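You operate a simulated robot arm through the tools that you are given. There is no shell and no other tool. Be economical: measure what you need, move in short steps, check, and stop when the job is done.

The job below is to be done with a simulated robot arm. You get a single attempt, and the scene is never put back.

## Task
Fetch the polish bar from the loading bed and stand it in the inside of the crate of brown blocks. Then put one of the padlocks from the loading bed on the bottom shelf of the bristle rack. Then turn the depth dial to 10 mm. Then pull the desk drawer open. Keep to this order. Set down upright: polish bar.

The check looks at the end state, three seconds after you hand in, the way a careful person would. Anything else that was tipped, shoved, dropped, spilled or broken makes it a failure.

## Robot
A 7-joint arm with a fingered hand on a trunk, on a base that drives. Base frame: it is fixed to the floor where the robot stands at the start and does not move with it; the origin is under the middle of the robot, x ahead of it, y to its left, z up; the surface under the hand at the start is at about z = 85. Units: cm, degrees, N and s.
Its first joint turns from -69.0 to 172.0 degrees. Places, roughly: bottom shelf of the bristle rack (46x24 cm) [264, 374, 32]; depth dial [70, -20, 90]; desk drawer [-160, -740, 60]; inside of the crate of brown blocks [70, 190, 60]; padlock [75, 50, 100]; polish bar [75, 25, 100]. Payload 5 kg.
Tool frame: the origin (TCP) lies between the finger pads and is the grasp point; the fingertips stand 3.2 cm ahead of it; z points along the fingers, y is the line along which they close. Largest opening 16 cm; the body of the gripper starts 8.9 cm behind the TCP. The gripper is a hand of 3 fingers: y runs from the thumb to the fingers, the wrist lies at [0, 0, -25.2] in the tool frame, and closing takes about 1.5 s.
Orientation is told as [roll, pitch, yaw] about the base's x, y, z axes, in that order, counted from this pose: with the fingers straight down and closing along the base's y, the tool's x points along the base's -x, its y along +y and its z along -z.

## Interface
- The arm moves only by the tool drive_tool. Its argument "deltas" is text: rows parted by semicolons, each of 7 numbers parted by spaces: the shift along the tool's x, y, z in mm, then the turn, a rotation vector about the tool's x, y, z in degrees, then the finger opening in mm, from 0 to 160. In form: x y z rx ry rz claw; .... A call has 1 to 8 rows; each row is the pose to reach, as a shift and turn from the pose commanded when the call began, along the tool's axes at that moment. Each row takes 0.2 s and may step no farther than 5 cm and 8.6 degrees from the row before; otherwise, or with a gripper value out of range, the whole call is refused. A pose out of reach is approached as far as the arm can. The call stops where the force on the tool passes 40 N (or 10 N more than at its start, if that is more) or the arm is blocked; 0.2 s more then pass. Each finger travels about 10.8 cm/s and halts on what it meets, pressing with about 25 N; the grip force reading is that of the motor and also rises with nothing between the fingers. The clock runs only during rows and for 0.2 s after the last one: add rows that repeat a pose to give the fingers time. It gives the time, the measured TCP pose, the force on the tool (base axes), the opening and the grip force at its end, in the units of the frame above (readings bear some noise), with the torque about the TCP (base axes, N m) and any sound that the robot's microphone picked up, and new pictures: "show" is both (left out), scene, wrist or none.
- Cameras (640 x 400 px; columns grow to the right, rows downward): "scene" is now at [12.92, 3.68, 145.4]; the picture's right is [0.19, -0.98, -0.00], its down [-0.57, -0.11, -0.82] and it looks along [0.80, 0.16, -0.58] (base axes); focal length 269 px, centre (320, 200). "wrist" rides on the gripper at [6.5, -0.4, -11.6] in the tool frame; the picture's right is [0.06, 1.00, 0.00], its down [-0.87, 0.05, -0.49] and it looks along [-0.49, 0.03, 0.87] (tool axes); focal length 261 px, centre (320, 200). There is no depth. A picture from a camera that has moved, and an enlarged one, comes with that camera's place and axes in the base frame and with its lens. The place of the scene camera against the robot may be out by one fixed shift of up to 2.5 cm in any direction.
- slide_trunk(by): slides the trunk up (or, below 0, down) by that many cm; the arm and the scene camera ride with it, the base frame stays. It gives what a move gives, with no picture.
- base_move(legs): drives the robot by 1 to 6 legs, each [ahead, left, turn to the left] in cm, cm and degrees, along the robot's own axes; the way and the turn of a leg run together, so that a leg with both is an arc; at most 150 cm and 180 degrees a leg. The arm and the cameras ride along, it lands a little off, and it stops where it bumps. It gives what a move gives, and a new picture of the scene camera.
- hand_shape(shape): the hand has 3 fingers and takes this shape, open, in about a second: jaw (thumb against the fingers, like two jaws); tri (thumb and two fingers); tip (a fingertip pinch); poke (one finger out to press); point (the index stretched); flat (the hand flat); cup (the hand cupped); fist (a fist). The gripper value then closes the fingers along that shape, each until it touches; the sizes above hold for jaw. It gives what a move gives, with no picture.
- head_to(pan, tilt): turns the head with the scene camera to pan (to the left, within 86 degrees either way) and tilt (down, from -29 to 69), counted from straight ahead of the robot. It gives what a move gives, and a new picture of the scene camera.
- close_up(camera, box): a new picture of the part [left, top, right, bottom] of that camera's present view, enlarged. The clock stands still meanwhile.
- sign_off(): hands the job in; it is judged then, once.

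Go step by step. Nothing tells you exact positions but the pictures and the camera data: compare them with the known pose of the tool, close in by small moves and look again before you grip or let go. The budget is 165 turns and 260 pictures, counting those below and the enlarged ones. Unless the task says otherwise, let go and move clear before handing in, and close with one line.

The tools are called after ">>>" as name(argument=value, ...) on one line, values as JSON. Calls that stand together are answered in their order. drive_tool: Moves the arm, as the interface text tells. Its arguments: {"type":"object","properties":{"deltas":{"type":"string"},"show":{"type":"string","enum":["both","scene","wrist","none"]}},"required":["deltas"]} The other tools are called the same way: slide_trunk (by) slides the trunk up or down; hand_shape (shape) gives the hand a shape; base_move (legs) drives the base; head_to (pan, tilt) turns the head that bears the scene camera; close_up (camera, box) takes an enlarged picture of a part of a camera's view; sign_off () hands the job in.

At the start:

```text
time_s: 0.0
eef_pos: [79.93, 1.16, 117.96]
orientation: [-0.1, 0.0, 0.0]
contact_force: [-0.7, 0.0, -0.3]
moment: [0.04, -0.02, 0.01]
finger_gap: 15.99
grasp_force: 0.1
shape: jaw
trunk travel left (down, up): [-62.5, 31.5]
robot x, y, heading: [0.03, -0.26, 0.1]
head pan, tilt: [11.2, 35.2]
```

scene: 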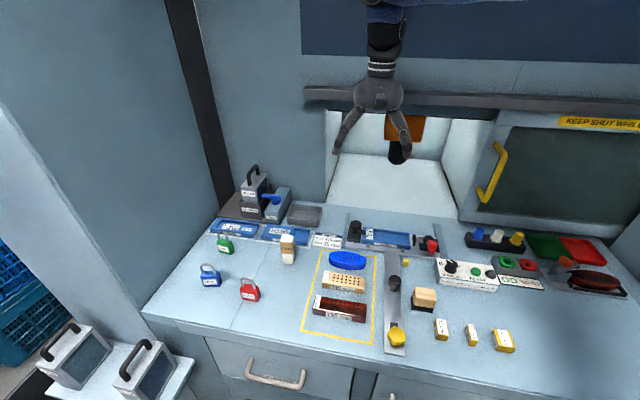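
wrist: 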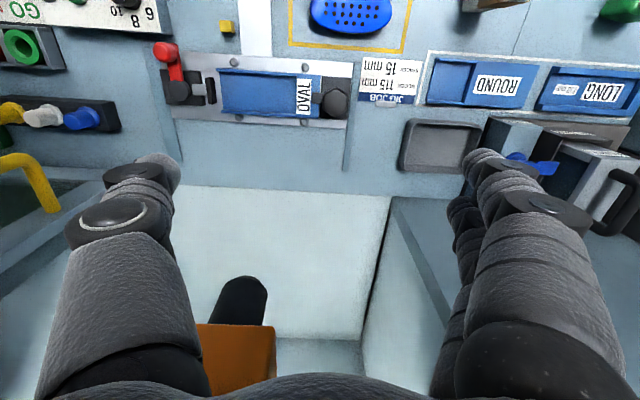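

I see a bench with padlocks on the left, a yellow-outlined area with blocks, and the dial panel on the right. I'll take enlarged views to identify the things.

>>> close_up(camera="scene", box=[190, 210, 350, 310])

>>> close_up(camera="scene", box=[290, 220, 450, 360])

>>> close_up(camera="scene", box=[400, 220, 640, 370])

```text
4.00 times, centred on (270, 260) of scene
camera zoom: at [12.92, 3.68, 145.4], right [0.19, -0.98, 0.0], down [-0.57, -0.11, -0.82], along [0.8, 0.16, -0.58], focal length 1076 px, centre (520, -40)
```

zoom: 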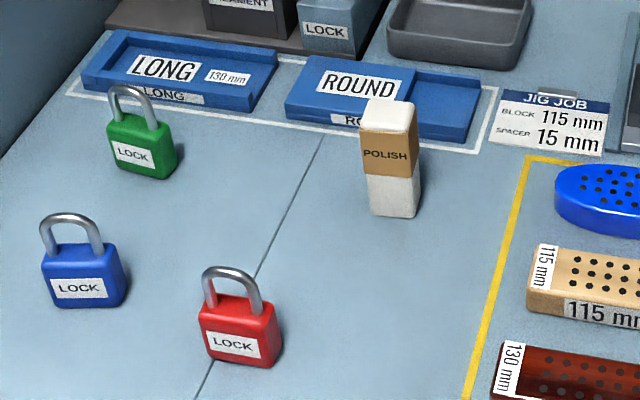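

```text
2.86 times, centred on (370, 290) of scene
camera zoom: at [12.92, 3.68, 145.4], right [0.19, -0.98, 0.0], down [-0.57, -0.11, -0.82], along [0.8, 0.16, -0.58], focal length 768 px, centre (177, -57)
```

zoom: 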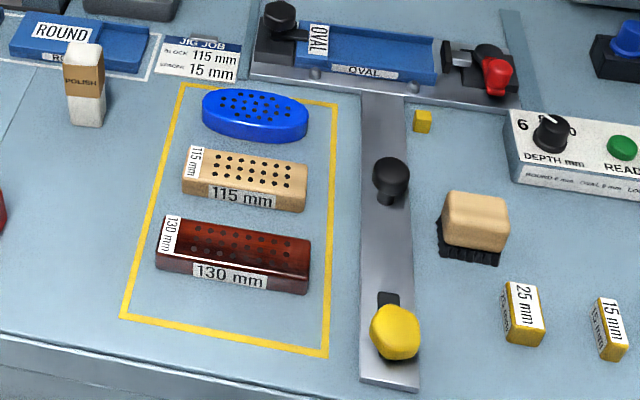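

```text
2.67 times, centred on (520, 295) of scene
camera zoom: at [12.92, 3.68, 145.4], right [0.19, -0.98, 0.0], down [-0.57, -0.11, -0.82], along [0.8, 0.16, -0.58], focal length 717 px, centre (-213, -53)
```

zoom: 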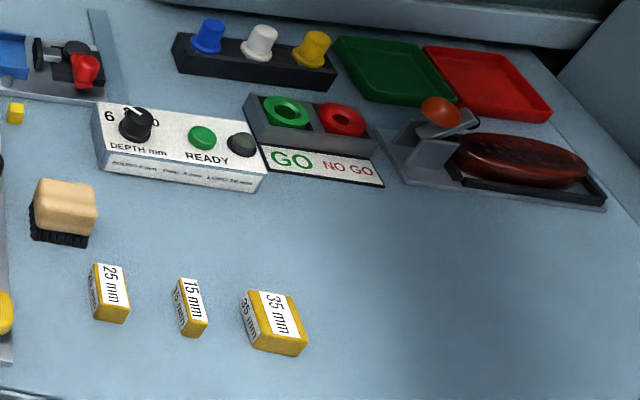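

The polish bar stands at about (65, 23.5). I'll move the hand above it, keeping high.

>>> drive_tool(deltas="30 40 0 0 0 0 160;60 80 0 0 0 0 160;90 120 0 0 0 0 160;115 160 0 0 0 0 160;140 195 0 0 0 0 160;150 223 0 0 0 0 160;150 223 0 0 0 0 160")

>>> head_to(pan=70, tilt=35)

```text
time_s: 1.6
eef_pos: [65.27, 23.22, 117.7]
orientation: [0.0, 0.0, 0.0]
contact_force: [0.3, 0.0, -0.2]
moment: [0.02, -0.02, -0.01]
finger_gap: 16.0
grasp_force: 0.1
shape: jaw
trunk travel left (down, up): [-62.5, 31.5]
robot x, y, heading: [0.28, -0.36, 0.0]
head pan, tilt: [11.2, 35.2]
camera scene: at [12.94, 3.6, 145.39], right [0.19, -0.98, 0.0], down [-0.57, -0.11, -0.82], along [0.8, 0.16, -0.58], focal length 269 px, centre (320, 200)
camera wrist: at [58.89, 22.8, 129.31], right [-0.06, 1.0, 0.0], down [0.87, 0.05, 0.49], along [0.49, 0.03, -0.87], focal length 261 px, centre (320, 200)
```

scene: 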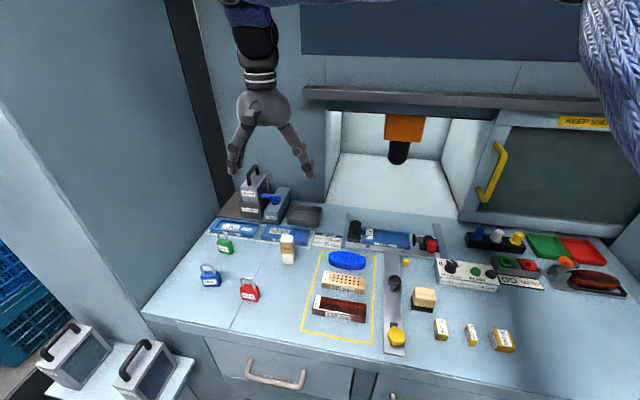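
wrist: 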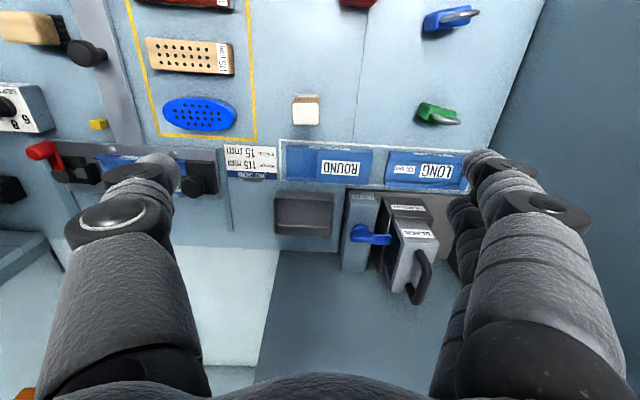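

```text
time_s: 2.9
eef_pos: [65.3, 23.25, 117.72]
orientation: [0.1, 0.0, 0.0]
contact_force: [-0.2, -0.2, -0.1]
moment: [-0.01, 0.01, -0.01]
finger_gap: 16.0
grasp_force: 0.0
shape: jaw
trunk travel left (down, up): [-62.5, 31.5]
robot x, y, heading: [0.06, -0.0, -0.1]
head pan, tilt: [70.0, 35.0]
camera scene: at [7.31, 10.25, 145.44], right [0.94, -0.34, 0.0], down [-0.2, -0.54, -0.82], along [0.28, 0.77, -0.57], focal length 269 px, centre (320, 200)
```

scene: 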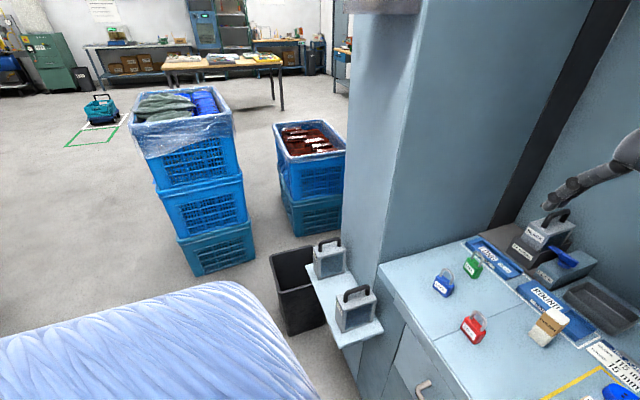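

The bar's top is near (65.6, 21.4) by the wrist camera. I correct for that, narrow the fingers and come part way down.

>>> drive_tool(deltas="0 -18 0 0 0 0 130;-3 -18 40 0 0 0 100;-3 -18 90 0 0 0 90;-3 -18 130 0 0 0 90;-3 -18 130 0 0 0 90")

```text
time_s: 4.1
eef_pos: [65.39, 21.41, 104.95]
orientation: [0.0, 0.0, 0.0]
contact_force: [0.0, -0.5, -0.5]
moment: [0.06, -0.03, 0.03]
finger_gap: 9.06
grasp_force: 0.1
shape: jaw
trunk travel left (down, up): [-62.5, 31.5]
robot x, y, heading: [-0.06, 0.1, 0.1]
head pan, tilt: [70.0, 35.0]
camera scene: at [7.22, 10.22, 145.45], right [0.94, -0.34, 0.0], down [-0.2, -0.54, -0.82], along [0.28, 0.77, -0.57], focal length 269 px, centre (320, 200)
camera wrist: at [58.87, 20.97, 116.53], right [-0.06, 1.0, 0.0], down [0.87, 0.05, 0.49], along [0.49, 0.03, -0.87], focal length 261 px, centre (320, 200)
```

scene: 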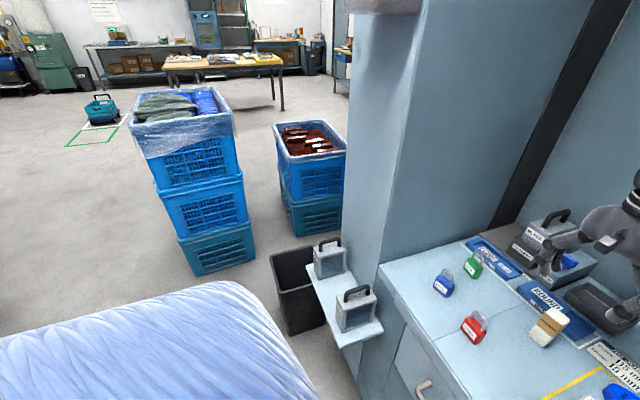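
wrist: 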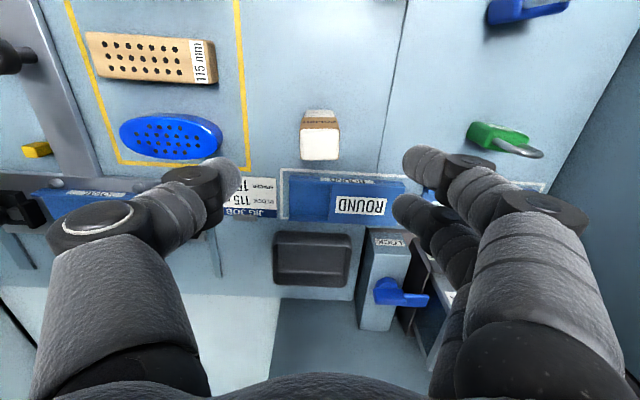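

The bar is well aligned. I lower further and look at the height.

>>> drive_tool(deltas="0 0 40 0 0 0 90;0 0 75 0 0 0 90;0 0 75 0 0 0 90")

>>> head_to(pan=25, tilt=40)

>>> close_up(camera="scene", box=[220, 130, 420, 270])

```text
time_s: 4.9
eef_pos: [65.27, 21.42, 97.56]
orientation: [-0.1, 0.0, 0.0]
contact_force: [-0.2, -0.2, 0.8]
moment: [0.01, 0.01, 0.04]
finger_gap: 9.06
grasp_force: 0.0
shape: jaw
trunk travel left (down, up): [-62.5, 31.5]
robot x, y, heading: [-0.15, -0.01, 0.1]
head pan, tilt: [70.0, 35.0]
camera scene: at [7.26, 10.24, 145.44], right [0.94, -0.34, 0.0], down [-0.2, -0.54, -0.82], along [0.28, 0.77, -0.57], focal length 269 px, centre (320, 200)
camera wrist: at [58.85, 20.93, 109.0], right [-0.06, 1.0, 0.0], down [0.87, 0.05, 0.49], along [0.49, 0.03, -0.87], focal length 261 px, centre (320, 200)
```

scene: 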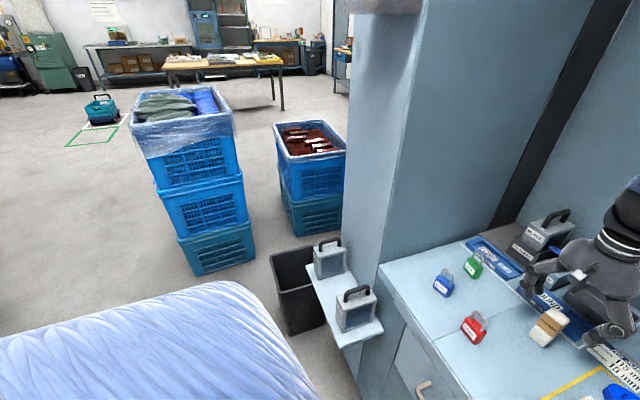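
wrist: 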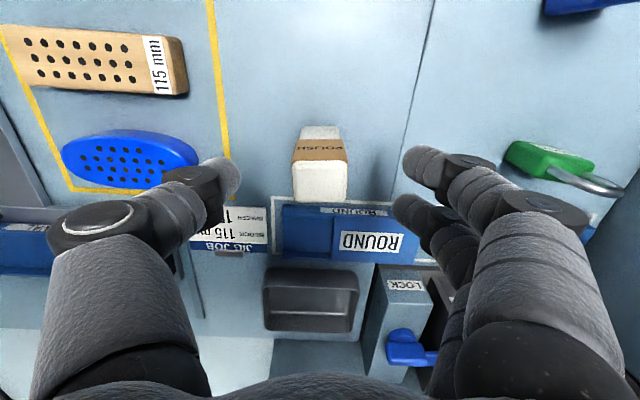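

```text
time_s: 6.0
eef_pos: [65.26, 21.48, 97.43]
orientation: [0.0, 0.0, 0.1]
contact_force: [-0.7, 1.0, -0.7]
moment: [-0.02, -0.01, 0.0]
finger_gap: 9.05
grasp_force: 0.0
shape: jaw
trunk travel left (down, up): [-62.5, 31.5]
robot x, y, heading: [0.01, 0.33, 0.1]
head pan, tilt: [25.0, 40.0]
camera scene: at [12.0, 5.58, 144.68], right [0.42, -0.91, 0.0], down [-0.58, -0.27, -0.77], along [0.69, 0.32, -0.64], focal length 269 px, centre (320, 200)
```

scene: 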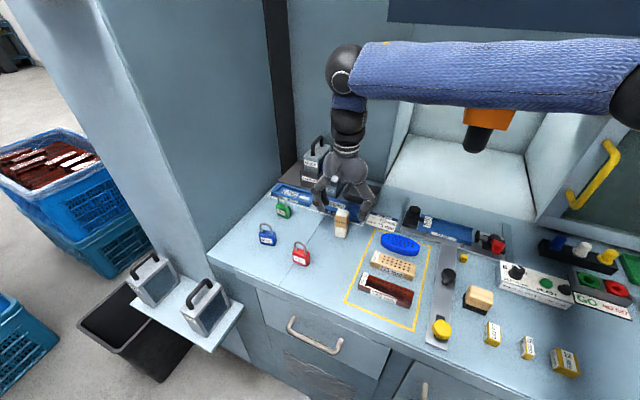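

```text
2.86 times, centred on (320, 200) of scene
camera zoom: at [12.0, 5.58, 144.68], right [0.42, -0.91, 0.0], down [-0.58, -0.27, -0.77], along [0.69, 0.32, -0.64], focal length 768 px, centre (320, 200)
```

zoom: 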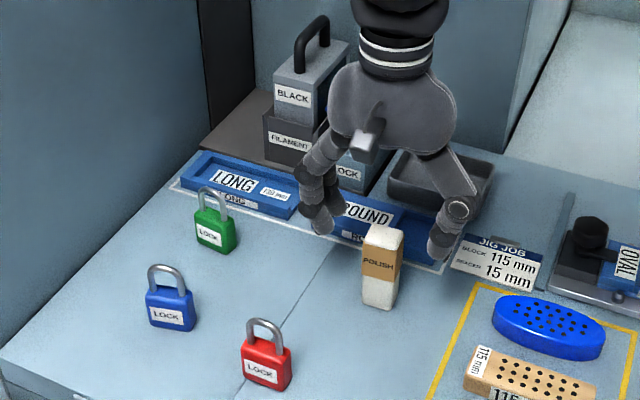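

The bar top is at about z 95. I go down to TCP z 92 and close on it.

>>> drive_tool(deltas="-3 0 30 0 0 0 90;-3 0 54 0 0 0 90;-3 0 54 0 0 0 60;-3 0 54 0 0 0 40;-3 0 54 0 0 0 20;-3 0 54 0 0 0 20;-3 0 54 0 0 0 20", show="wrist")

>>> close_up(camera="scene", box=[270, 140, 410, 250])

```text
time_s: 7.6
eef_pos: [65.55, 21.63, 91.95]
orientation: [0.0, 0.0, 0.0]
contact_force: [-0.3, -0.6, 0.1]
moment: [-0.02, -0.01, 0.01]
finger_gap: 2.84
grasp_force: 24.7
shape: jaw
trunk travel left (down, up): [-62.5, 31.5]
robot x, y, heading: [-0.21, 0.37, 0.1]
head pan, tilt: [25.0, 40.0]
camera wrist: at [59.14, 21.1, 103.53], right [-0.06, 1.0, 0.0], down [0.87, 0.05, 0.49], along [0.49, 0.03, -0.87], focal length 261 px, centre (320, 200)
```

wrist: 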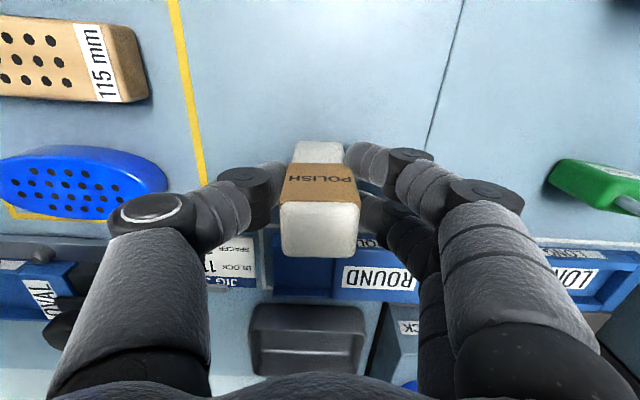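

```text
3.64 times, centred on (340, 195) of scene
camera zoom: at [12.01, 5.58, 144.68], right [0.42, -0.91, 0.0], down [-0.58, -0.27, -0.77], along [0.69, 0.32, -0.64], focal length 978 px, centre (247, 218)
```

zoom: 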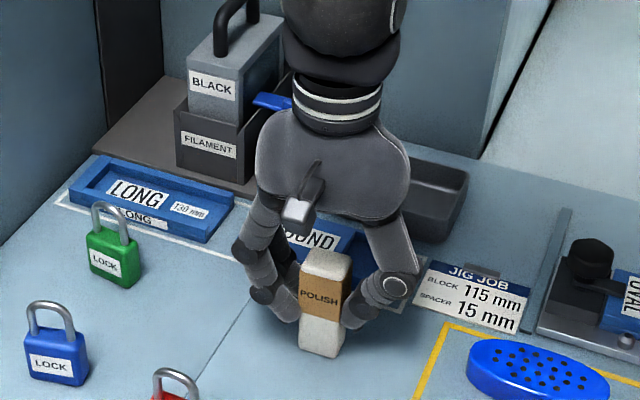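

The bar is gripped (gap 2.8 cm). I lift it straight up and survey the room for driving.

>>> drive_tool(deltas="0 0 -40 0 0 0 20;0 0 -90 0 0 0 20;0 0 -140 0 0 0 20;0 0 -190 0 0 0 20;0 0 -240 0 0 0 20;0 0 -280 0 0 0 20", show="wrist")

>>> head_to(pan=86, tilt=15)

>>> head_to(pan=-86, tilt=20)

>>> head_to(pan=75, tilt=55)

```text
time_s: 9.0
eef_pos: [65.35, 21.53, 120.23]
orientation: [-0.1, 0.0, 0.0]
contact_force: [-0.4, -0.5, 0.6]
moment: [0.02, 0.0, 0.0]
finger_gap: 2.81
grasp_force: 25.6
shape: jaw
trunk travel left (down, up): [-62.5, 31.5]
robot x, y, heading: [-0.22, 0.11, -0.2]
head pan, tilt: [25.0, 40.0]
camera wrist: at [58.88, 20.96, 131.85], right [-0.06, 1.0, 0.0], down [0.87, 0.05, 0.49], along [0.49, 0.03, -0.87], focal length 261 px, centre (320, 200)
```

wrist: 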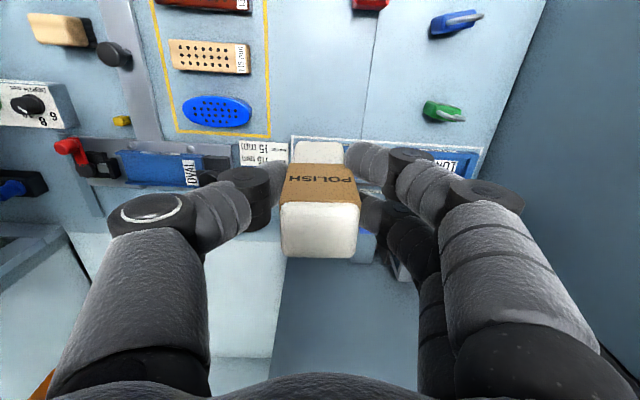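

```text
time_s: 10.3
eef_pos: [65.43, 21.41, 120.26]
orientation: [0.1, -0.1, 0.0]
contact_force: [-1.0, -0.7, -0.7]
moment: [-0.01, -0.01, -0.02]
finger_gap: 2.8
grasp_force: 25.0
shape: jaw
trunk travel left (down, up): [-62.5, 31.5]
robot x, y, heading: [-0.23, -0.03, 0.0]
head pan, tilt: [85.9, 15.0]
camera scene: at [4.96, 11.3, 148.63], right [1.0, -0.07, 0.0], down [-0.02, -0.26, -0.97], along [0.07, 0.96, -0.26], focal length 269 px, centre (320, 200)
```

scene: 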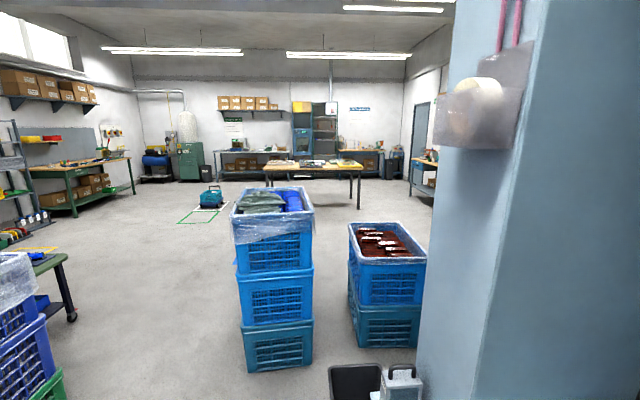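

```text
time_s: 12.9
eef_pos: [65.45, 21.34, 120.19]
orientation: [0.0, 0.1, 0.1]
contact_force: [0.7, -0.4, -0.8]
moment: [0.02, 0.0, 0.0]
finger_gap: 2.82
grasp_force: 25.5
shape: jaw
trunk travel left (down, up): [-62.5, 31.5]
robot x, y, heading: [-0.06, 0.12, 0.1]
head pan, tilt: [-85.9, 20.0]
camera scene: at [4.96, -7.31, 147.82], right [-1.0, -0.07, 0.0], down [-0.02, 0.34, -0.94], along [0.07, -0.94, -0.34], focal length 269 px, centre (320, 200)
```

scene: 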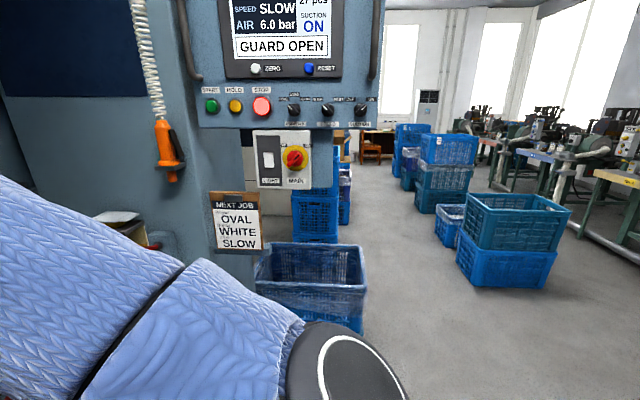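

```text
time_s: 15.4
eef_pos: [65.44, 21.51, 120.21]
orientation: [0.0, 0.1, 0.0]
contact_force: [-0.3, -0.4, -1.6]
moment: [-0.03, 0.0, -0.02]
finger_gap: 2.82
grasp_force: 25.1
shape: jaw
trunk travel left (down, up): [-62.5, 31.5]
robot x, y, heading: [-0.18, -0.01, -0.0]
head pan, tilt: [75.0, 55.0]
camera scene: at [6.17, 8.95, 142.61], right [0.97, -0.26, 0.0], down [-0.21, -0.79, -0.57], along [0.15, 0.55, -0.82], focal length 269 px, centre (320, 200)
```

scene: 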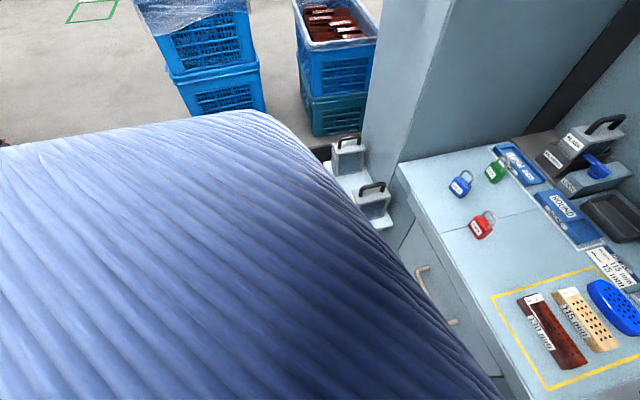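

The crate occupies about x 43–84, y 163–217, with a tall stack at x −31…10, y 150+, so I'll go round by x≈−85 and approach from beyond. First I back off and turn left.

>>> base_move(legs=[[-55, 0, 0], [0, 0, 90]])

>>> head_to(pan=-10, tilt=35)

>>> head_to(pan=70, tilt=30)

```text
time_s: 22.3
eef_pos: [-76.32, 65.18, 120.2]
orientation: [-0.1, 0.0, 90.1]
contact_force: [-0.6, -0.1, -1.1]
moment: [0.0, 0.02, -0.02]
finger_gap: 2.79
grasp_force: 24.9
shape: jaw
trunk travel left (down, up): [-62.5, 31.5]
robot x, y, heading: [-55.09, -0.5, 90.3]
head pan, tilt: [75.0, 55.0]
camera scene: at [-62.42, 8.65, 142.61], right [0.26, 0.97, 0.0], down [0.79, -0.21, -0.57], along [-0.55, 0.15, -0.82], focal length 269 px, centre (320, 200)
```

scene: 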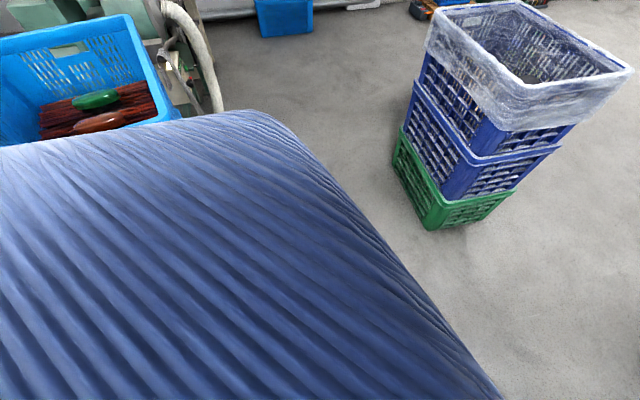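

```text
time_s: 23.9
eef_pos: [-76.23, 65.16, 120.24]
orientation: [-0.1, 0.0, 90.2]
contact_force: [0.2, -0.3, -1.8]
moment: [-0.03, 0.0, -0.02]
finger_gap: 2.8
grasp_force: 24.4
shape: jaw
trunk travel left (down, up): [-62.5, 31.5]
robot x, y, heading: [-55.01, -0.39, 90.2]
head pan, tilt: [-10.0, 35.0]
camera scene: at [-53.92, 15.47, 145.43], right [0.99, -0.17, 0.0], down [-0.1, -0.57, -0.82], along [0.14, 0.81, -0.57], focal length 269 px, centre (320, 200)
```

scene: 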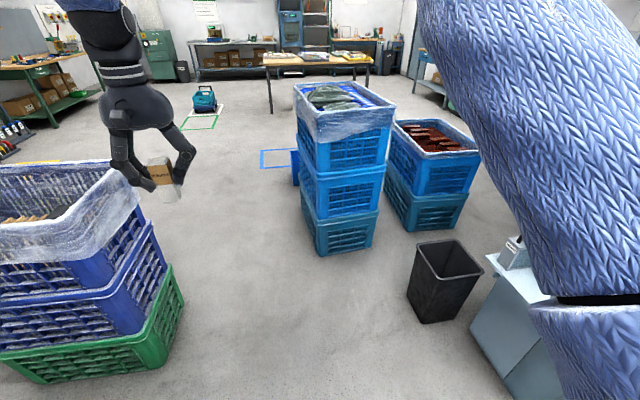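

```text
time_s: 25.5
eef_pos: [-76.22, 65.15, 120.2]
orientation: [0.0, -0.1, 90.1]
contact_force: [0.3, -0.9, -1.3]
moment: [0.01, 0.03, -0.01]
finger_gap: 2.8
grasp_force: 25.2
shape: jaw
trunk travel left (down, up): [-62.5, 31.5]
robot x, y, heading: [-54.63, -0.28, 90.2]
head pan, tilt: [70.0, 30.0]
camera scene: at [-63.94, 9.88, 146.21], right [0.34, 0.94, 0.0], down [0.47, -0.17, -0.87], along [-0.81, 0.3, -0.5], focal length 269 px, centre (320, 200)
```

scene: 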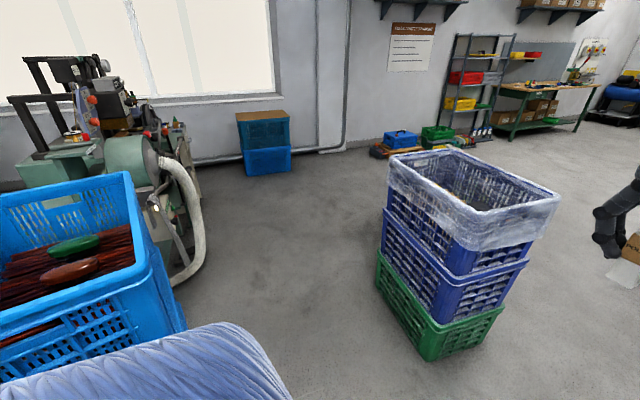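

The aisle is clear between x≈−120 and −35. I drive ahead along it and look right.

>>> base_move(legs=[[150, 25, 0], [70, 0, 0]])

>>> head_to(pan=-70, tilt=35)

>>> head_to(pan=-20, tilt=30)

```text
refused: leg 1 is longer than a leg can be; nothing moved
```

```text
time_s: 27.7
eef_pos: [-76.23, 65.19, 120.14]
orientation: [0.0, 0.1, 90.1]
contact_force: [-0.3, -0.1, -1.4]
moment: [0.01, -0.01, 0.01]
finger_gap: 2.79
grasp_force: 25.2
shape: jaw
trunk travel left (down, up): [-62.5, 31.5]
robot x, y, heading: [-54.45, -0.32, 90.1]
head pan, tilt: [-70.0, 35.0]
camera scene: at [-47.16, 9.83, 145.43], right [0.34, -0.94, 0.0], down [-0.54, -0.2, -0.82], along [0.77, 0.28, -0.57], focal length 269 px, centre (320, 200)
```

scene: 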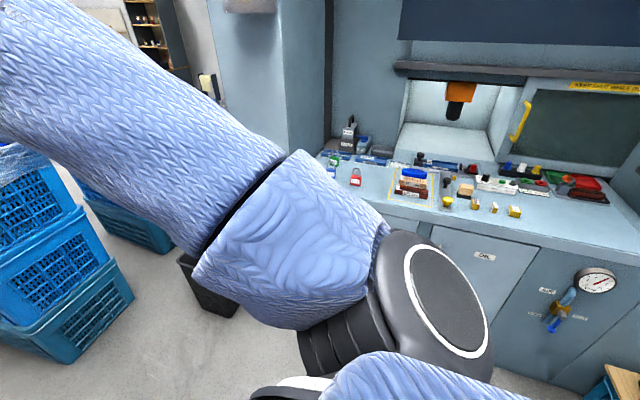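

```text
time_s: 28.9
eef_pos: [-76.18, 65.2, 120.1]
orientation: [0.0, 0.1, 90.1]
contact_force: [0.6, 0.2, -1.0]
moment: [-0.04, 0.02, 0.0]
finger_gap: 2.79
grasp_force: 24.6
shape: jaw
trunk travel left (down, up): [-62.5, 31.5]
robot x, y, heading: [-55.06, -0.01, 90.0]
head pan, tilt: [-20.0, 30.0]
camera scene: at [-52.35, 15.3, 146.21], right [0.94, -0.34, 0.0], down [-0.17, -0.47, -0.87], along [0.3, 0.81, -0.5], focal length 269 px, centre (320, 200)
```

scene: 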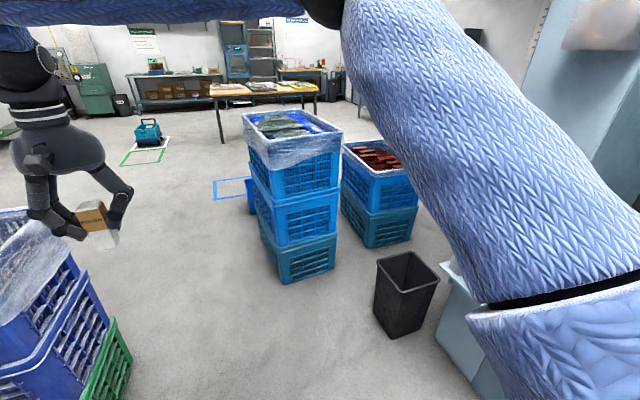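

I split the drive into shorter legs.

>>> base_move(legs=[[80, 25, 0], [135, 0, 0]])

>>> head_to(pan=-50, tilt=35)

>>> head_to(pan=-86, tilt=40)

```text
time_s: 39.7
eef_pos: [-110.95, 278.52, 120.23]
orientation: [0.0, 0.1, 93.5]
contact_force: [-0.1, -0.3, -1.5]
moment: [-0.04, 0.01, -0.03]
finger_gap: 2.77
grasp_force: 25.1
shape: jaw
trunk travel left (down, up): [-62.5, 31.5]
robot x, y, heading: [-85.48, 214.3, 93.5]
head pan, tilt: [-20.0, 30.0]
camera scene: at [-84.06, 230.16, 146.21], right [0.96, -0.28, 0.0], down [-0.14, -0.48, -0.87], along [0.25, 0.83, -0.5], focal length 269 px, centre (320, 200)
```

scene: 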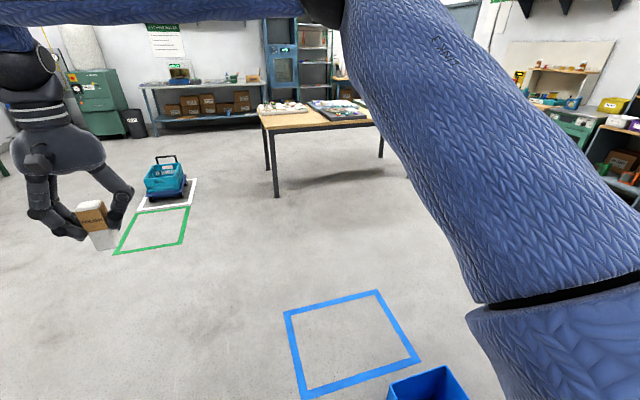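

```text
time_s: 40.6
eef_pos: [-110.96, 278.37, 120.2]
orientation: [0.1, 0.1, 93.5]
contact_force: [-0.3, -0.2, -2.1]
moment: [-0.01, 0.02, 0.02]
finger_gap: 2.77
grasp_force: 25.3
shape: jaw
trunk travel left (down, up): [-62.5, 31.5]
robot x, y, heading: [-85.64, 214.36, 93.6]
head pan, tilt: [-50.0, 35.0]
camera scene: at [-80.24, 227.52, 145.43], right [0.69, -0.72, 0.0], down [-0.42, -0.4, -0.82], along [0.59, 0.56, -0.57], focal length 269 px, centre (320, 200)
```

scene: 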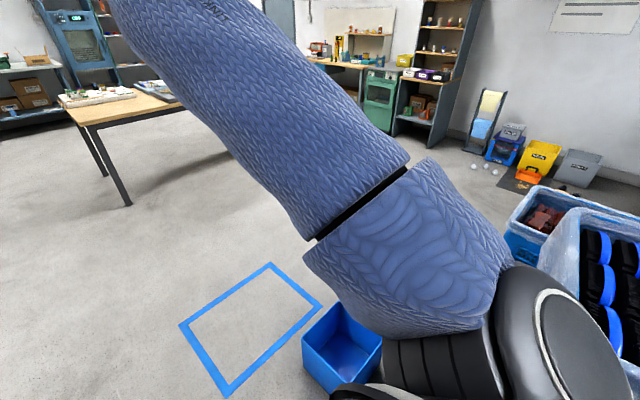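

```text
time_s: 41.6
eef_pos: [-110.93, 278.44, 120.19]
orientation: [0.0, 0.1, 93.4]
contact_force: [0.0, 0.1, -1.9]
moment: [0.01, 0.02, 0.0]
finger_gap: 2.81
grasp_force: 24.9
shape: jaw
trunk travel left (down, up): [-62.5, 31.5]
robot x, y, heading: [-85.38, 214.35, 93.2]
head pan, tilt: [-85.9, 40.0]
camera scene: at [-78.2, 222.57, 144.68], right [0.13, -0.99, 0.0], down [-0.64, -0.09, -0.77], along [0.76, 0.1, -0.64], focal length 269 px, centre (320, 200)
```

scene: 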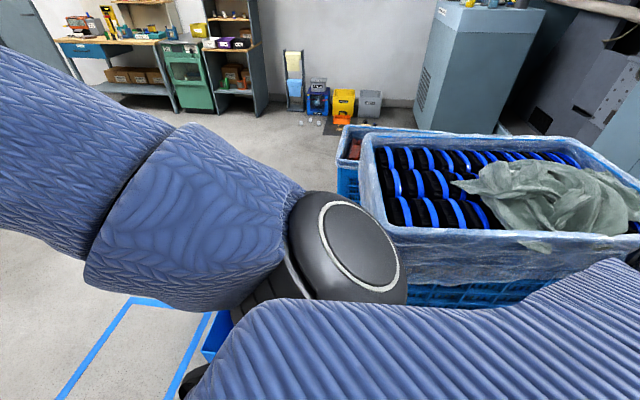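

The way beyond is free, apart from a small blue box at x −40…−5, y 250–285. I go around it and face along +x.

>>> base_move(legs=[[112, 0, 0], [0, 0, -93.5], [140, 0, 0]])

>>> head_to(pan=-80, tilt=45)

>>> head_to(pan=10, tilt=25)

```text
time_s: 58.0
eef_pos: [113.5, 351.62, 120.15]
orientation: [0.0, -0.1, 0.1]
contact_force: [0.7, 0.2, -1.1]
moment: [-0.02, 0.03, -0.02]
finger_gap: 2.74
grasp_force: 25.2
shape: jaw
trunk travel left (down, up): [-62.5, 31.5]
robot x, y, heading: [47.94, 330.21, 0.0]
head pan, tilt: [-85.9, 40.0]
camera scene: at [52.93, 323.61, 144.68], right [-1.0, -0.07, 0.0], down [-0.05, 0.64, -0.77], along [0.06, -0.76, -0.64], focal length 269 px, centre (320, 200)
```

scene: 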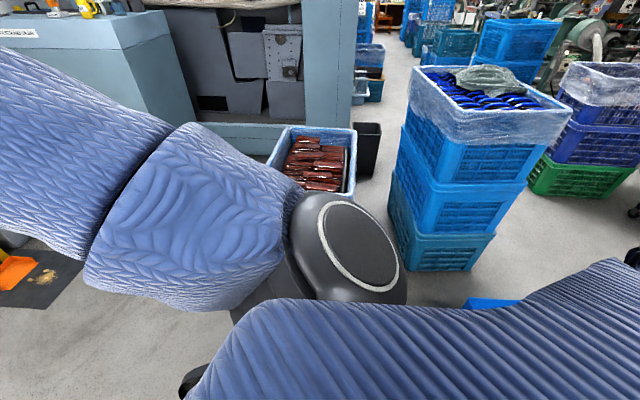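

```text
time_s: 58.7
eef_pos: [113.5, 351.67, 120.15]
orientation: [0.0, -0.1, 0.2]
contact_force: [0.6, -0.6, -2.4]
moment: [0.01, -0.02, 0.0]
finger_gap: 2.75
grasp_force: 25.2
shape: jaw
trunk travel left (down, up): [-62.5, 31.5]
robot x, y, heading: [48.29, 330.32, 0.3]
head pan, tilt: [-80.0, 45.0]
camera scene: at [53.69, 324.08, 143.96], right [-0.98, -0.18, 0.0], down [-0.12, 0.7, -0.71], along [0.12, -0.7, -0.71], focal length 269 px, centre (320, 200)
```

scene: 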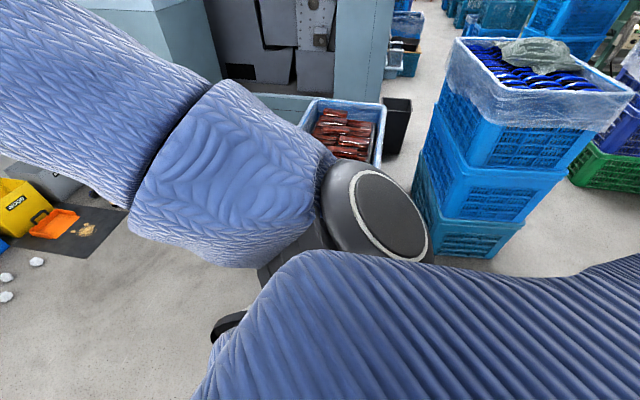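

```text
time_s: 60.4
eef_pos: [113.47, 351.69, 120.15]
orientation: [-0.1, 0.0, 0.1]
contact_force: [-0.1, 0.2, -1.3]
moment: [-0.02, -0.01, -0.01]
finger_gap: 2.73
grasp_force: 25.3
shape: jaw
trunk travel left (down, up): [-62.5, 31.5]
robot x, y, heading: [47.81, 330.3, -0.1]
head pan, tilt: [10.0, 25.0]
camera scene: at [61.35, 333.7, 147.01], right [0.17, -0.98, 0.0], down [-0.42, -0.07, -0.91], along [0.89, 0.16, -0.42], focal length 269 px, centre (320, 200)
```

scene: 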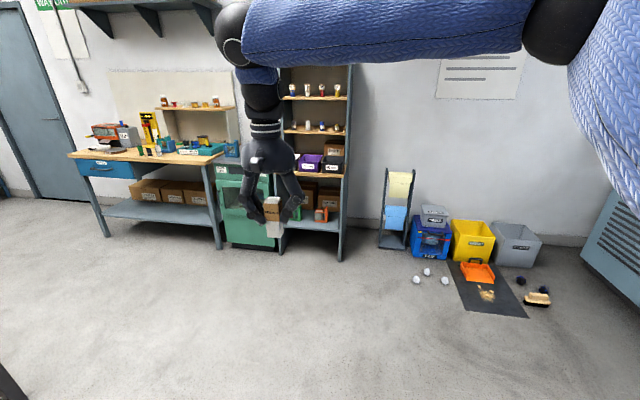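

I now see the bristle rack at the back and the crate on the right. I turn to face the crate and approach.

>>> base_move(legs=[[0, 0, -90], [55, 0, 0]])

>>> head_to(pan=10, tilt=50)

```text
time_s: 67.3
eef_pos: [73.58, 210.14, 120.23]
orientation: [0.0, 0.0, -88.0]
contact_force: [-0.1, 0.5, -1.1]
moment: [0.0, -0.03, 0.0]
finger_gap: 2.71
grasp_force: 24.9
shape: jaw
trunk travel left (down, up): [-62.5, 31.5]
robot x, y, heading: [49.58, 275.07, -88.0]
head pan, tilt: [10.0, 25.0]
camera scene: at [51.24, 262.71, 147.0], right [-0.98, -0.21, 0.0], down [-0.09, 0.41, -0.91], along [0.19, -0.89, -0.42], focal length 269 px, centre (320, 200)
```

scene: 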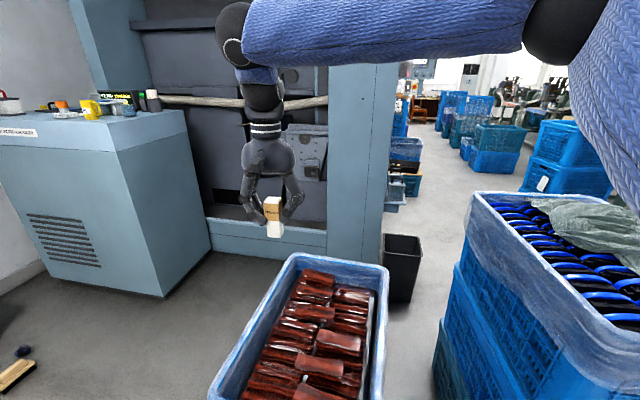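

```text
time_s: 68.2
eef_pos: [73.62, 210.13, 120.15]
orientation: [-0.1, 0.0, -88.1]
contact_force: [0.8, 0.9, -0.8]
moment: [0.0, -0.01, -0.01]
finger_gap: 2.7
grasp_force: 25.0
shape: jaw
trunk travel left (down, up): [-62.5, 31.5]
robot x, y, heading: [49.72, 274.85, -88.0]
head pan, tilt: [10.0, 50.0]
camera scene: at [50.92, 264.26, 143.27], right [-0.98, -0.21, 0.0], down [-0.16, 0.75, -0.64], along [0.13, -0.63, -0.77], focal length 269 px, centre (320, 200)
```

scene: 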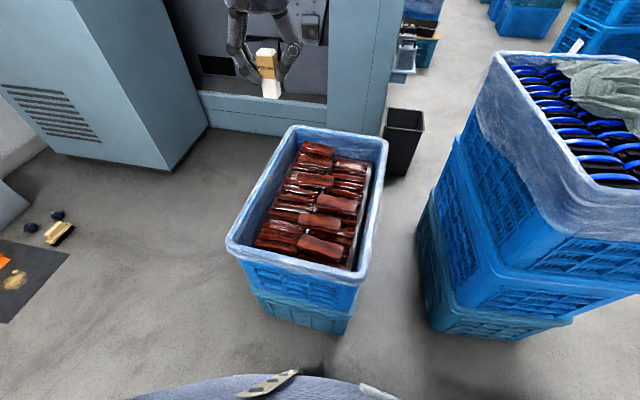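

I look closely into the crate for a free floor spot.

>>> close_up(camera="scene", box=[220, 115, 400, 285])

>>> close_up(camera="wrist", box=[0, 0, 640, 400])

```text
2.35 times, centred on (310, 200) of scene
camera zoom: at [50.92, 264.26, 143.27], right [-0.98, -0.21, 0.0], down [-0.16, 0.75, -0.64], along [0.13, -0.63, -0.77], focal length 633 px, centre (344, 200)
```

zoom: 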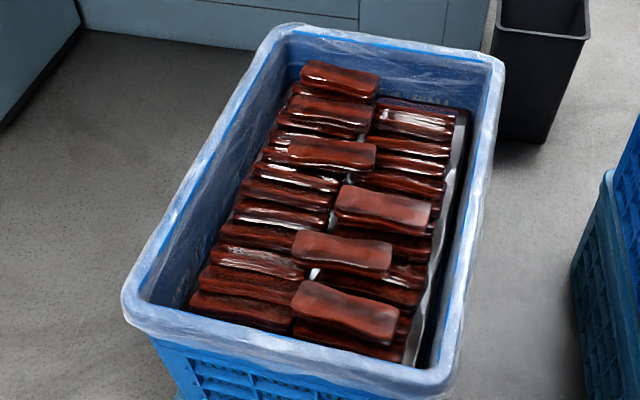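

```text
1.00 times, centred on (320, 200) of wrist (not enlarged: the box is as wide or as high as the picture)
camera zoom: at [73.0, 216.57, 131.75], right [1.0, 0.1, 0.0], down [0.08, -0.87, 0.49], along [0.05, -0.49, -0.87], focal length 261 px, centre (320, 200)
```

zoom: 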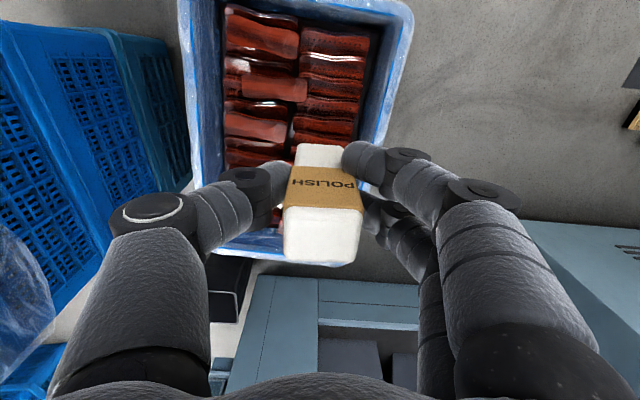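

>>> close_up(camera="scene", box=[255, 195, 365, 280])

>>> close_up(camera="scene", box=[275, 120, 395, 205])

>>> close_up(camera="wrist", box=[180, 0, 420, 150])

```text
4.71 times, centred on (310, 238) of scene
camera zoom: at [50.92, 264.26, 143.27], right [-0.98, -0.21, 0.0], down [-0.16, 0.75, -0.64], along [0.13, -0.63, -0.77], focal length 1266 px, centre (367, 24)
```

zoom: 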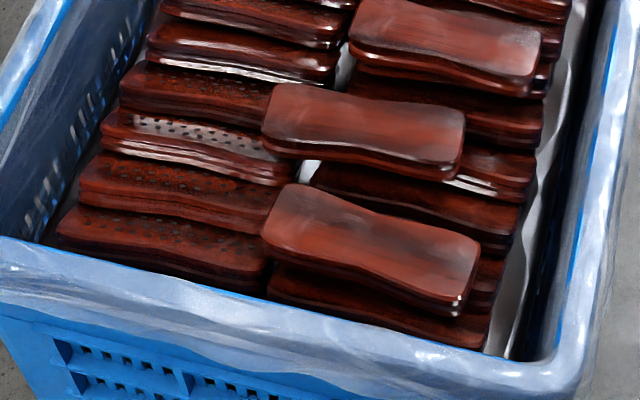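

```text
4.71 times, centred on (335, 162) of scene
camera zoom: at [50.92, 264.26, 143.27], right [-0.98, -0.21, 0.0], down [-0.16, 0.75, -0.64], along [0.13, -0.63, -0.77], focal length 1266 px, centre (249, 376)
```

zoom: 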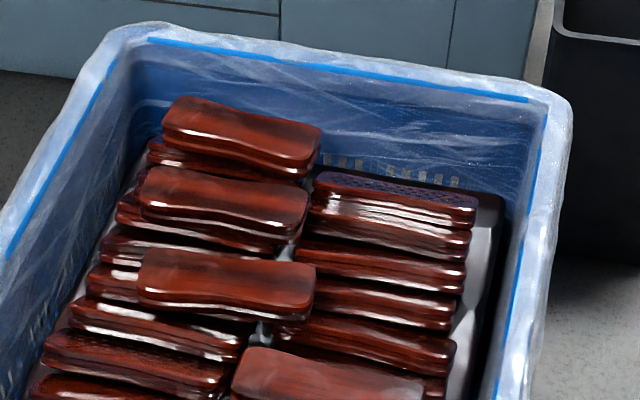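

```text
2.67 times, centred on (300, 75) of wrist
camera zoom: at [73.0, 216.57, 131.75], right [1.0, 0.1, 0.0], down [0.08, -0.87, 0.49], along [0.05, -0.49, -0.87], focal length 695 px, centre (373, 533)
```

zoom: 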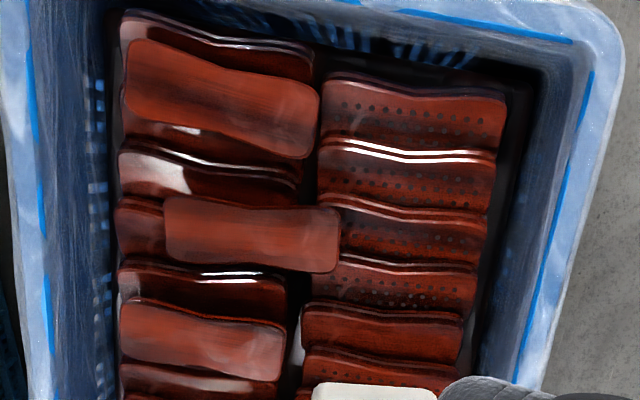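

Loose flat blocks lie on top; block B, at about (62.5, 207.7) with its top near z 61, looks level and central. I move above it and lower the trunk.

>>> drive_tool(deltas="-7 -40 0 0 0 0 20;-14 -80 0 0 0 0 20;-20 -112 0 0 0 0 20;-20 -112 40 0 0 0 20;-20 -112 85 0 0 0 20;-20 -112 85 0 0 0 20", show="none")

>>> slide_trunk(by=-27)

>>> head_to(pan=10, tilt=40)

>>> close_up(camera="wrist", box=[160, 0, 480, 200])

```text
time_s: 69.6
eef_pos: [62.51, 207.96, 111.64]
orientation: [0.0, 0.0, -88.1]
contact_force: [1.7, -0.2, -1.7]
moment: [-0.01, 0.03, -0.01]
finger_gap: 2.5
grasp_force: 25.1
shape: jaw
trunk travel left (down, up): [-62.5, 31.5]
robot x, y, heading: [50.01, 274.87, -88.1]
head pan, tilt: [10.0, 50.0]
```

```text
time_s: 72.3
eef_pos: [62.43, 207.85, 84.68]
orientation: [0.0, 0.0, -88.1]
contact_force: [-0.5, 0.8, -1.2]
moment: [0.02, 0.0, 0.02]
finger_gap: 2.5
grasp_force: 25.6
shape: jaw
trunk travel left (down, up): [-35.5, 58.5]
robot x, y, heading: [49.71, 275.13, -88.5]
head pan, tilt: [10.0, 50.0]
```

```text
time_s: 73.0
eef_pos: [62.36, 207.94, 84.59]
orientation: [-0.1, 0.0, -88.2]
contact_force: [-0.3, 0.7, -1.0]
moment: [0.0, -0.02, -0.01]
finger_gap: 2.5
grasp_force: 25.2
shape: jaw
trunk travel left (down, up): [-35.5, 58.5]
robot x, y, heading: [49.87, 275.35, -88.1]
head pan, tilt: [10.0, 40.0]
camera scene: at [51.08, 263.51, 117.67], right [-0.98, -0.21, 0.0], down [-0.13, 0.63, -0.77], along [0.16, -0.75, -0.64], focal length 269 px, centre (320, 200)
```

scene: 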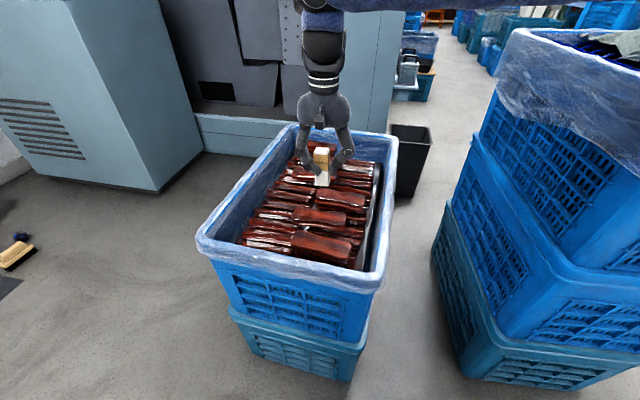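

```text
2.00 times, centred on (320, 100) of wrist
camera zoom: at [61.84, 214.29, 96.19], right [1.0, 0.1, 0.0], down [0.08, -0.87, 0.49], along [0.05, -0.49, -0.87], focal length 521 px, centre (320, 400)
```

zoom: 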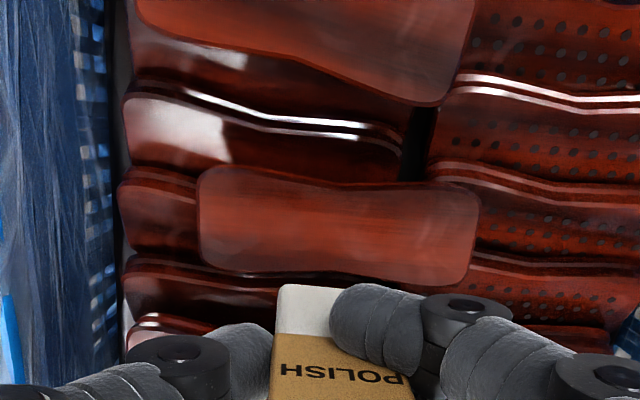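

>>> close_up(camera="wrist", box=[200, 100, 440, 280])

>>> close_up(camera="scene", box=[260, 110, 400, 220])

```text
2.22 times, centred on (320, 190) of wrist
camera zoom: at [61.84, 214.29, 96.19], right [1.0, 0.1, 0.0], down [0.08, -0.87, 0.49], along [0.05, -0.49, -0.87], focal length 579 px, centre (320, 222)
```

zoom: 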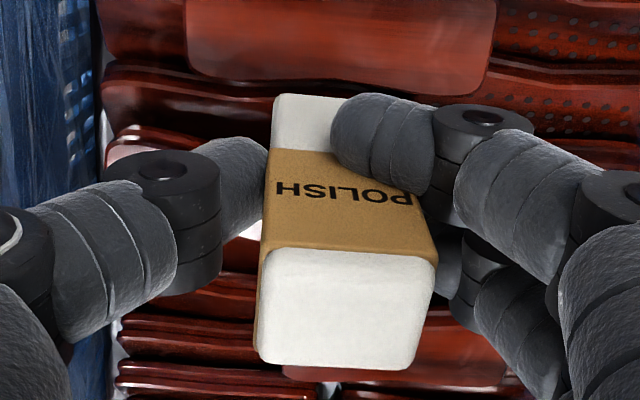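

```text
3.64 times, centred on (330, 165) of scene
camera zoom: at [51.08, 263.51, 117.67], right [-0.98, -0.21, 0.0], down [-0.13, 0.63, -0.77], along [0.16, -0.75, -0.64], focal length 978 px, centre (284, 327)
```

zoom: 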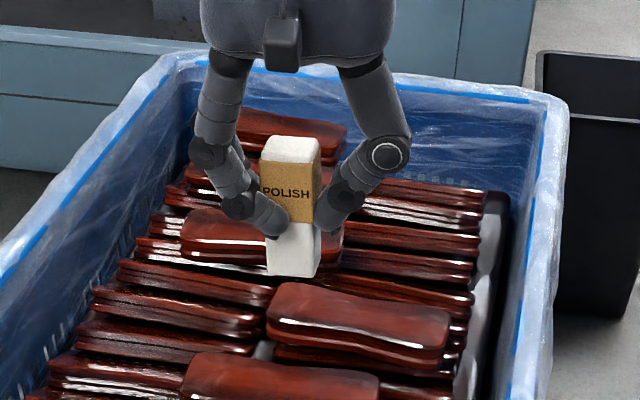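

The bar is upright with a slight yaw. I shift slightly and lower to just above the block.

>>> drive_tool(deltas="0 11 0 0 0 0 20;0 11 40 0 0 0 20;0 11 85 0 0 0 20;0 11 100 0 0 0 20;0 11 100 0 0 0 20", show="wrist")

>>> close_up(camera="scene", box=[260, 110, 400, 220])

```text
time_s: 74.2
eef_pos: [63.65, 207.99, 74.65]
orientation: [0.1, 0.0, -88.1]
contact_force: [-0.4, -0.4, -1.7]
moment: [0.01, 0.03, -0.01]
finger_gap: 2.49
grasp_force: 25.8
shape: jaw
trunk travel left (down, up): [-35.5, 58.5]
robot x, y, heading: [50.08, 274.76, -88.0]
head pan, tilt: [10.0, 40.0]
camera wrist: at [63.16, 214.46, 86.21], right [1.0, 0.1, 0.0], down [0.08, -0.87, 0.49], along [0.05, -0.49, -0.87], focal length 261 px, centre (320, 200)
```

wrist: 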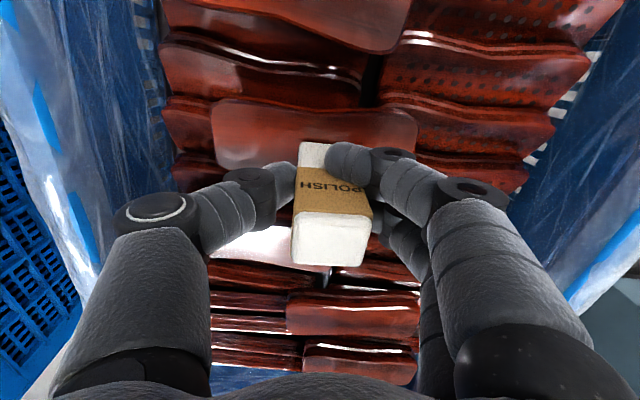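

```text
3.64 times, centred on (330, 165) of scene
camera zoom: at [51.08, 263.51, 117.68], right [-0.98, -0.21, 0.0], down [-0.13, 0.63, -0.77], along [0.16, -0.75, -0.64], focal length 978 px, centre (284, 327)
```

zoom: 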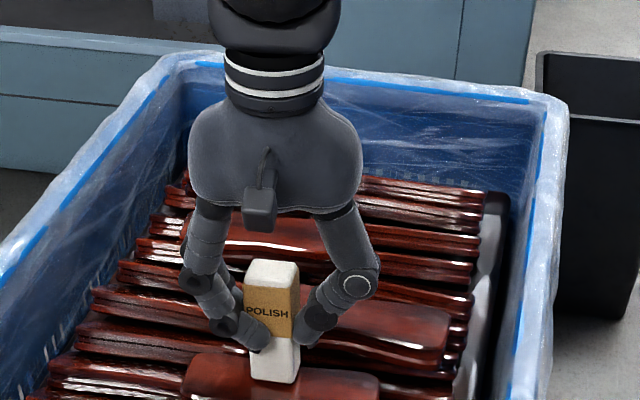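

The bar is right above block B. I lower in small steps until contact.

>>> drive_tool(deltas="0 0 20 0 0 0 20;0 0 30 0 0 0 20;0 0 40 0 0 0 20;0 0 40 0 0 0 20", show="wrist")

>>> close_up(camera="scene", box=[250, 140, 390, 250])

```text
time_s: 75.2
eef_pos: [63.44, 208.17, 70.82]
orientation: [0.1, -0.1, -88.2]
contact_force: [-2.0, 4.3, 32.2]
moment: [-0.18, -0.28, 0.19]
finger_gap: 2.79
grasp_force: 25.0
shape: jaw
trunk travel left (down, up): [-35.5, 58.5]
robot x, y, heading: [50.07, 274.77, -88.1]
head pan, tilt: [10.0, 40.0]
camera wrist: at [62.96, 214.61, 82.4], right [1.0, 0.1, 0.0], down [0.08, -0.87, 0.49], along [0.05, -0.49, -0.87], focal length 261 px, centre (320, 200)
```

wrist: 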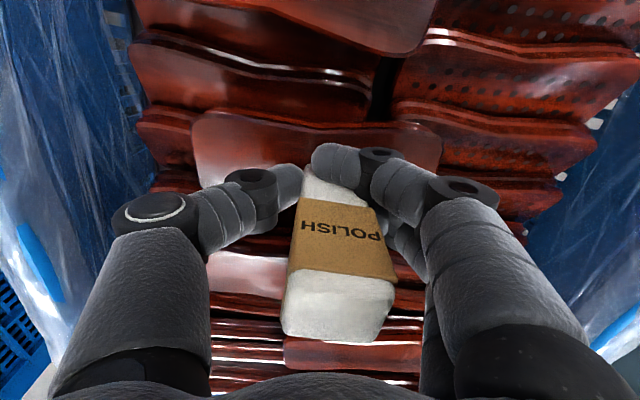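

```text
3.64 times, centred on (320, 195) of scene
camera zoom: at [51.03, 263.7, 117.72], right [-0.98, -0.21, 0.0], down [-0.13, 0.63, -0.77], along [0.16, -0.75, -0.64], focal length 978 px, centre (320, 218)
```

zoom: 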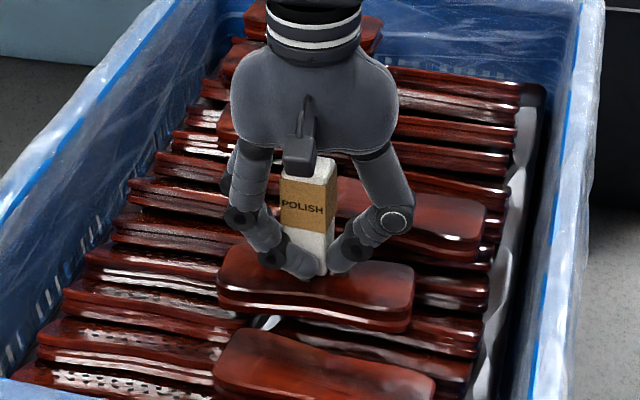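

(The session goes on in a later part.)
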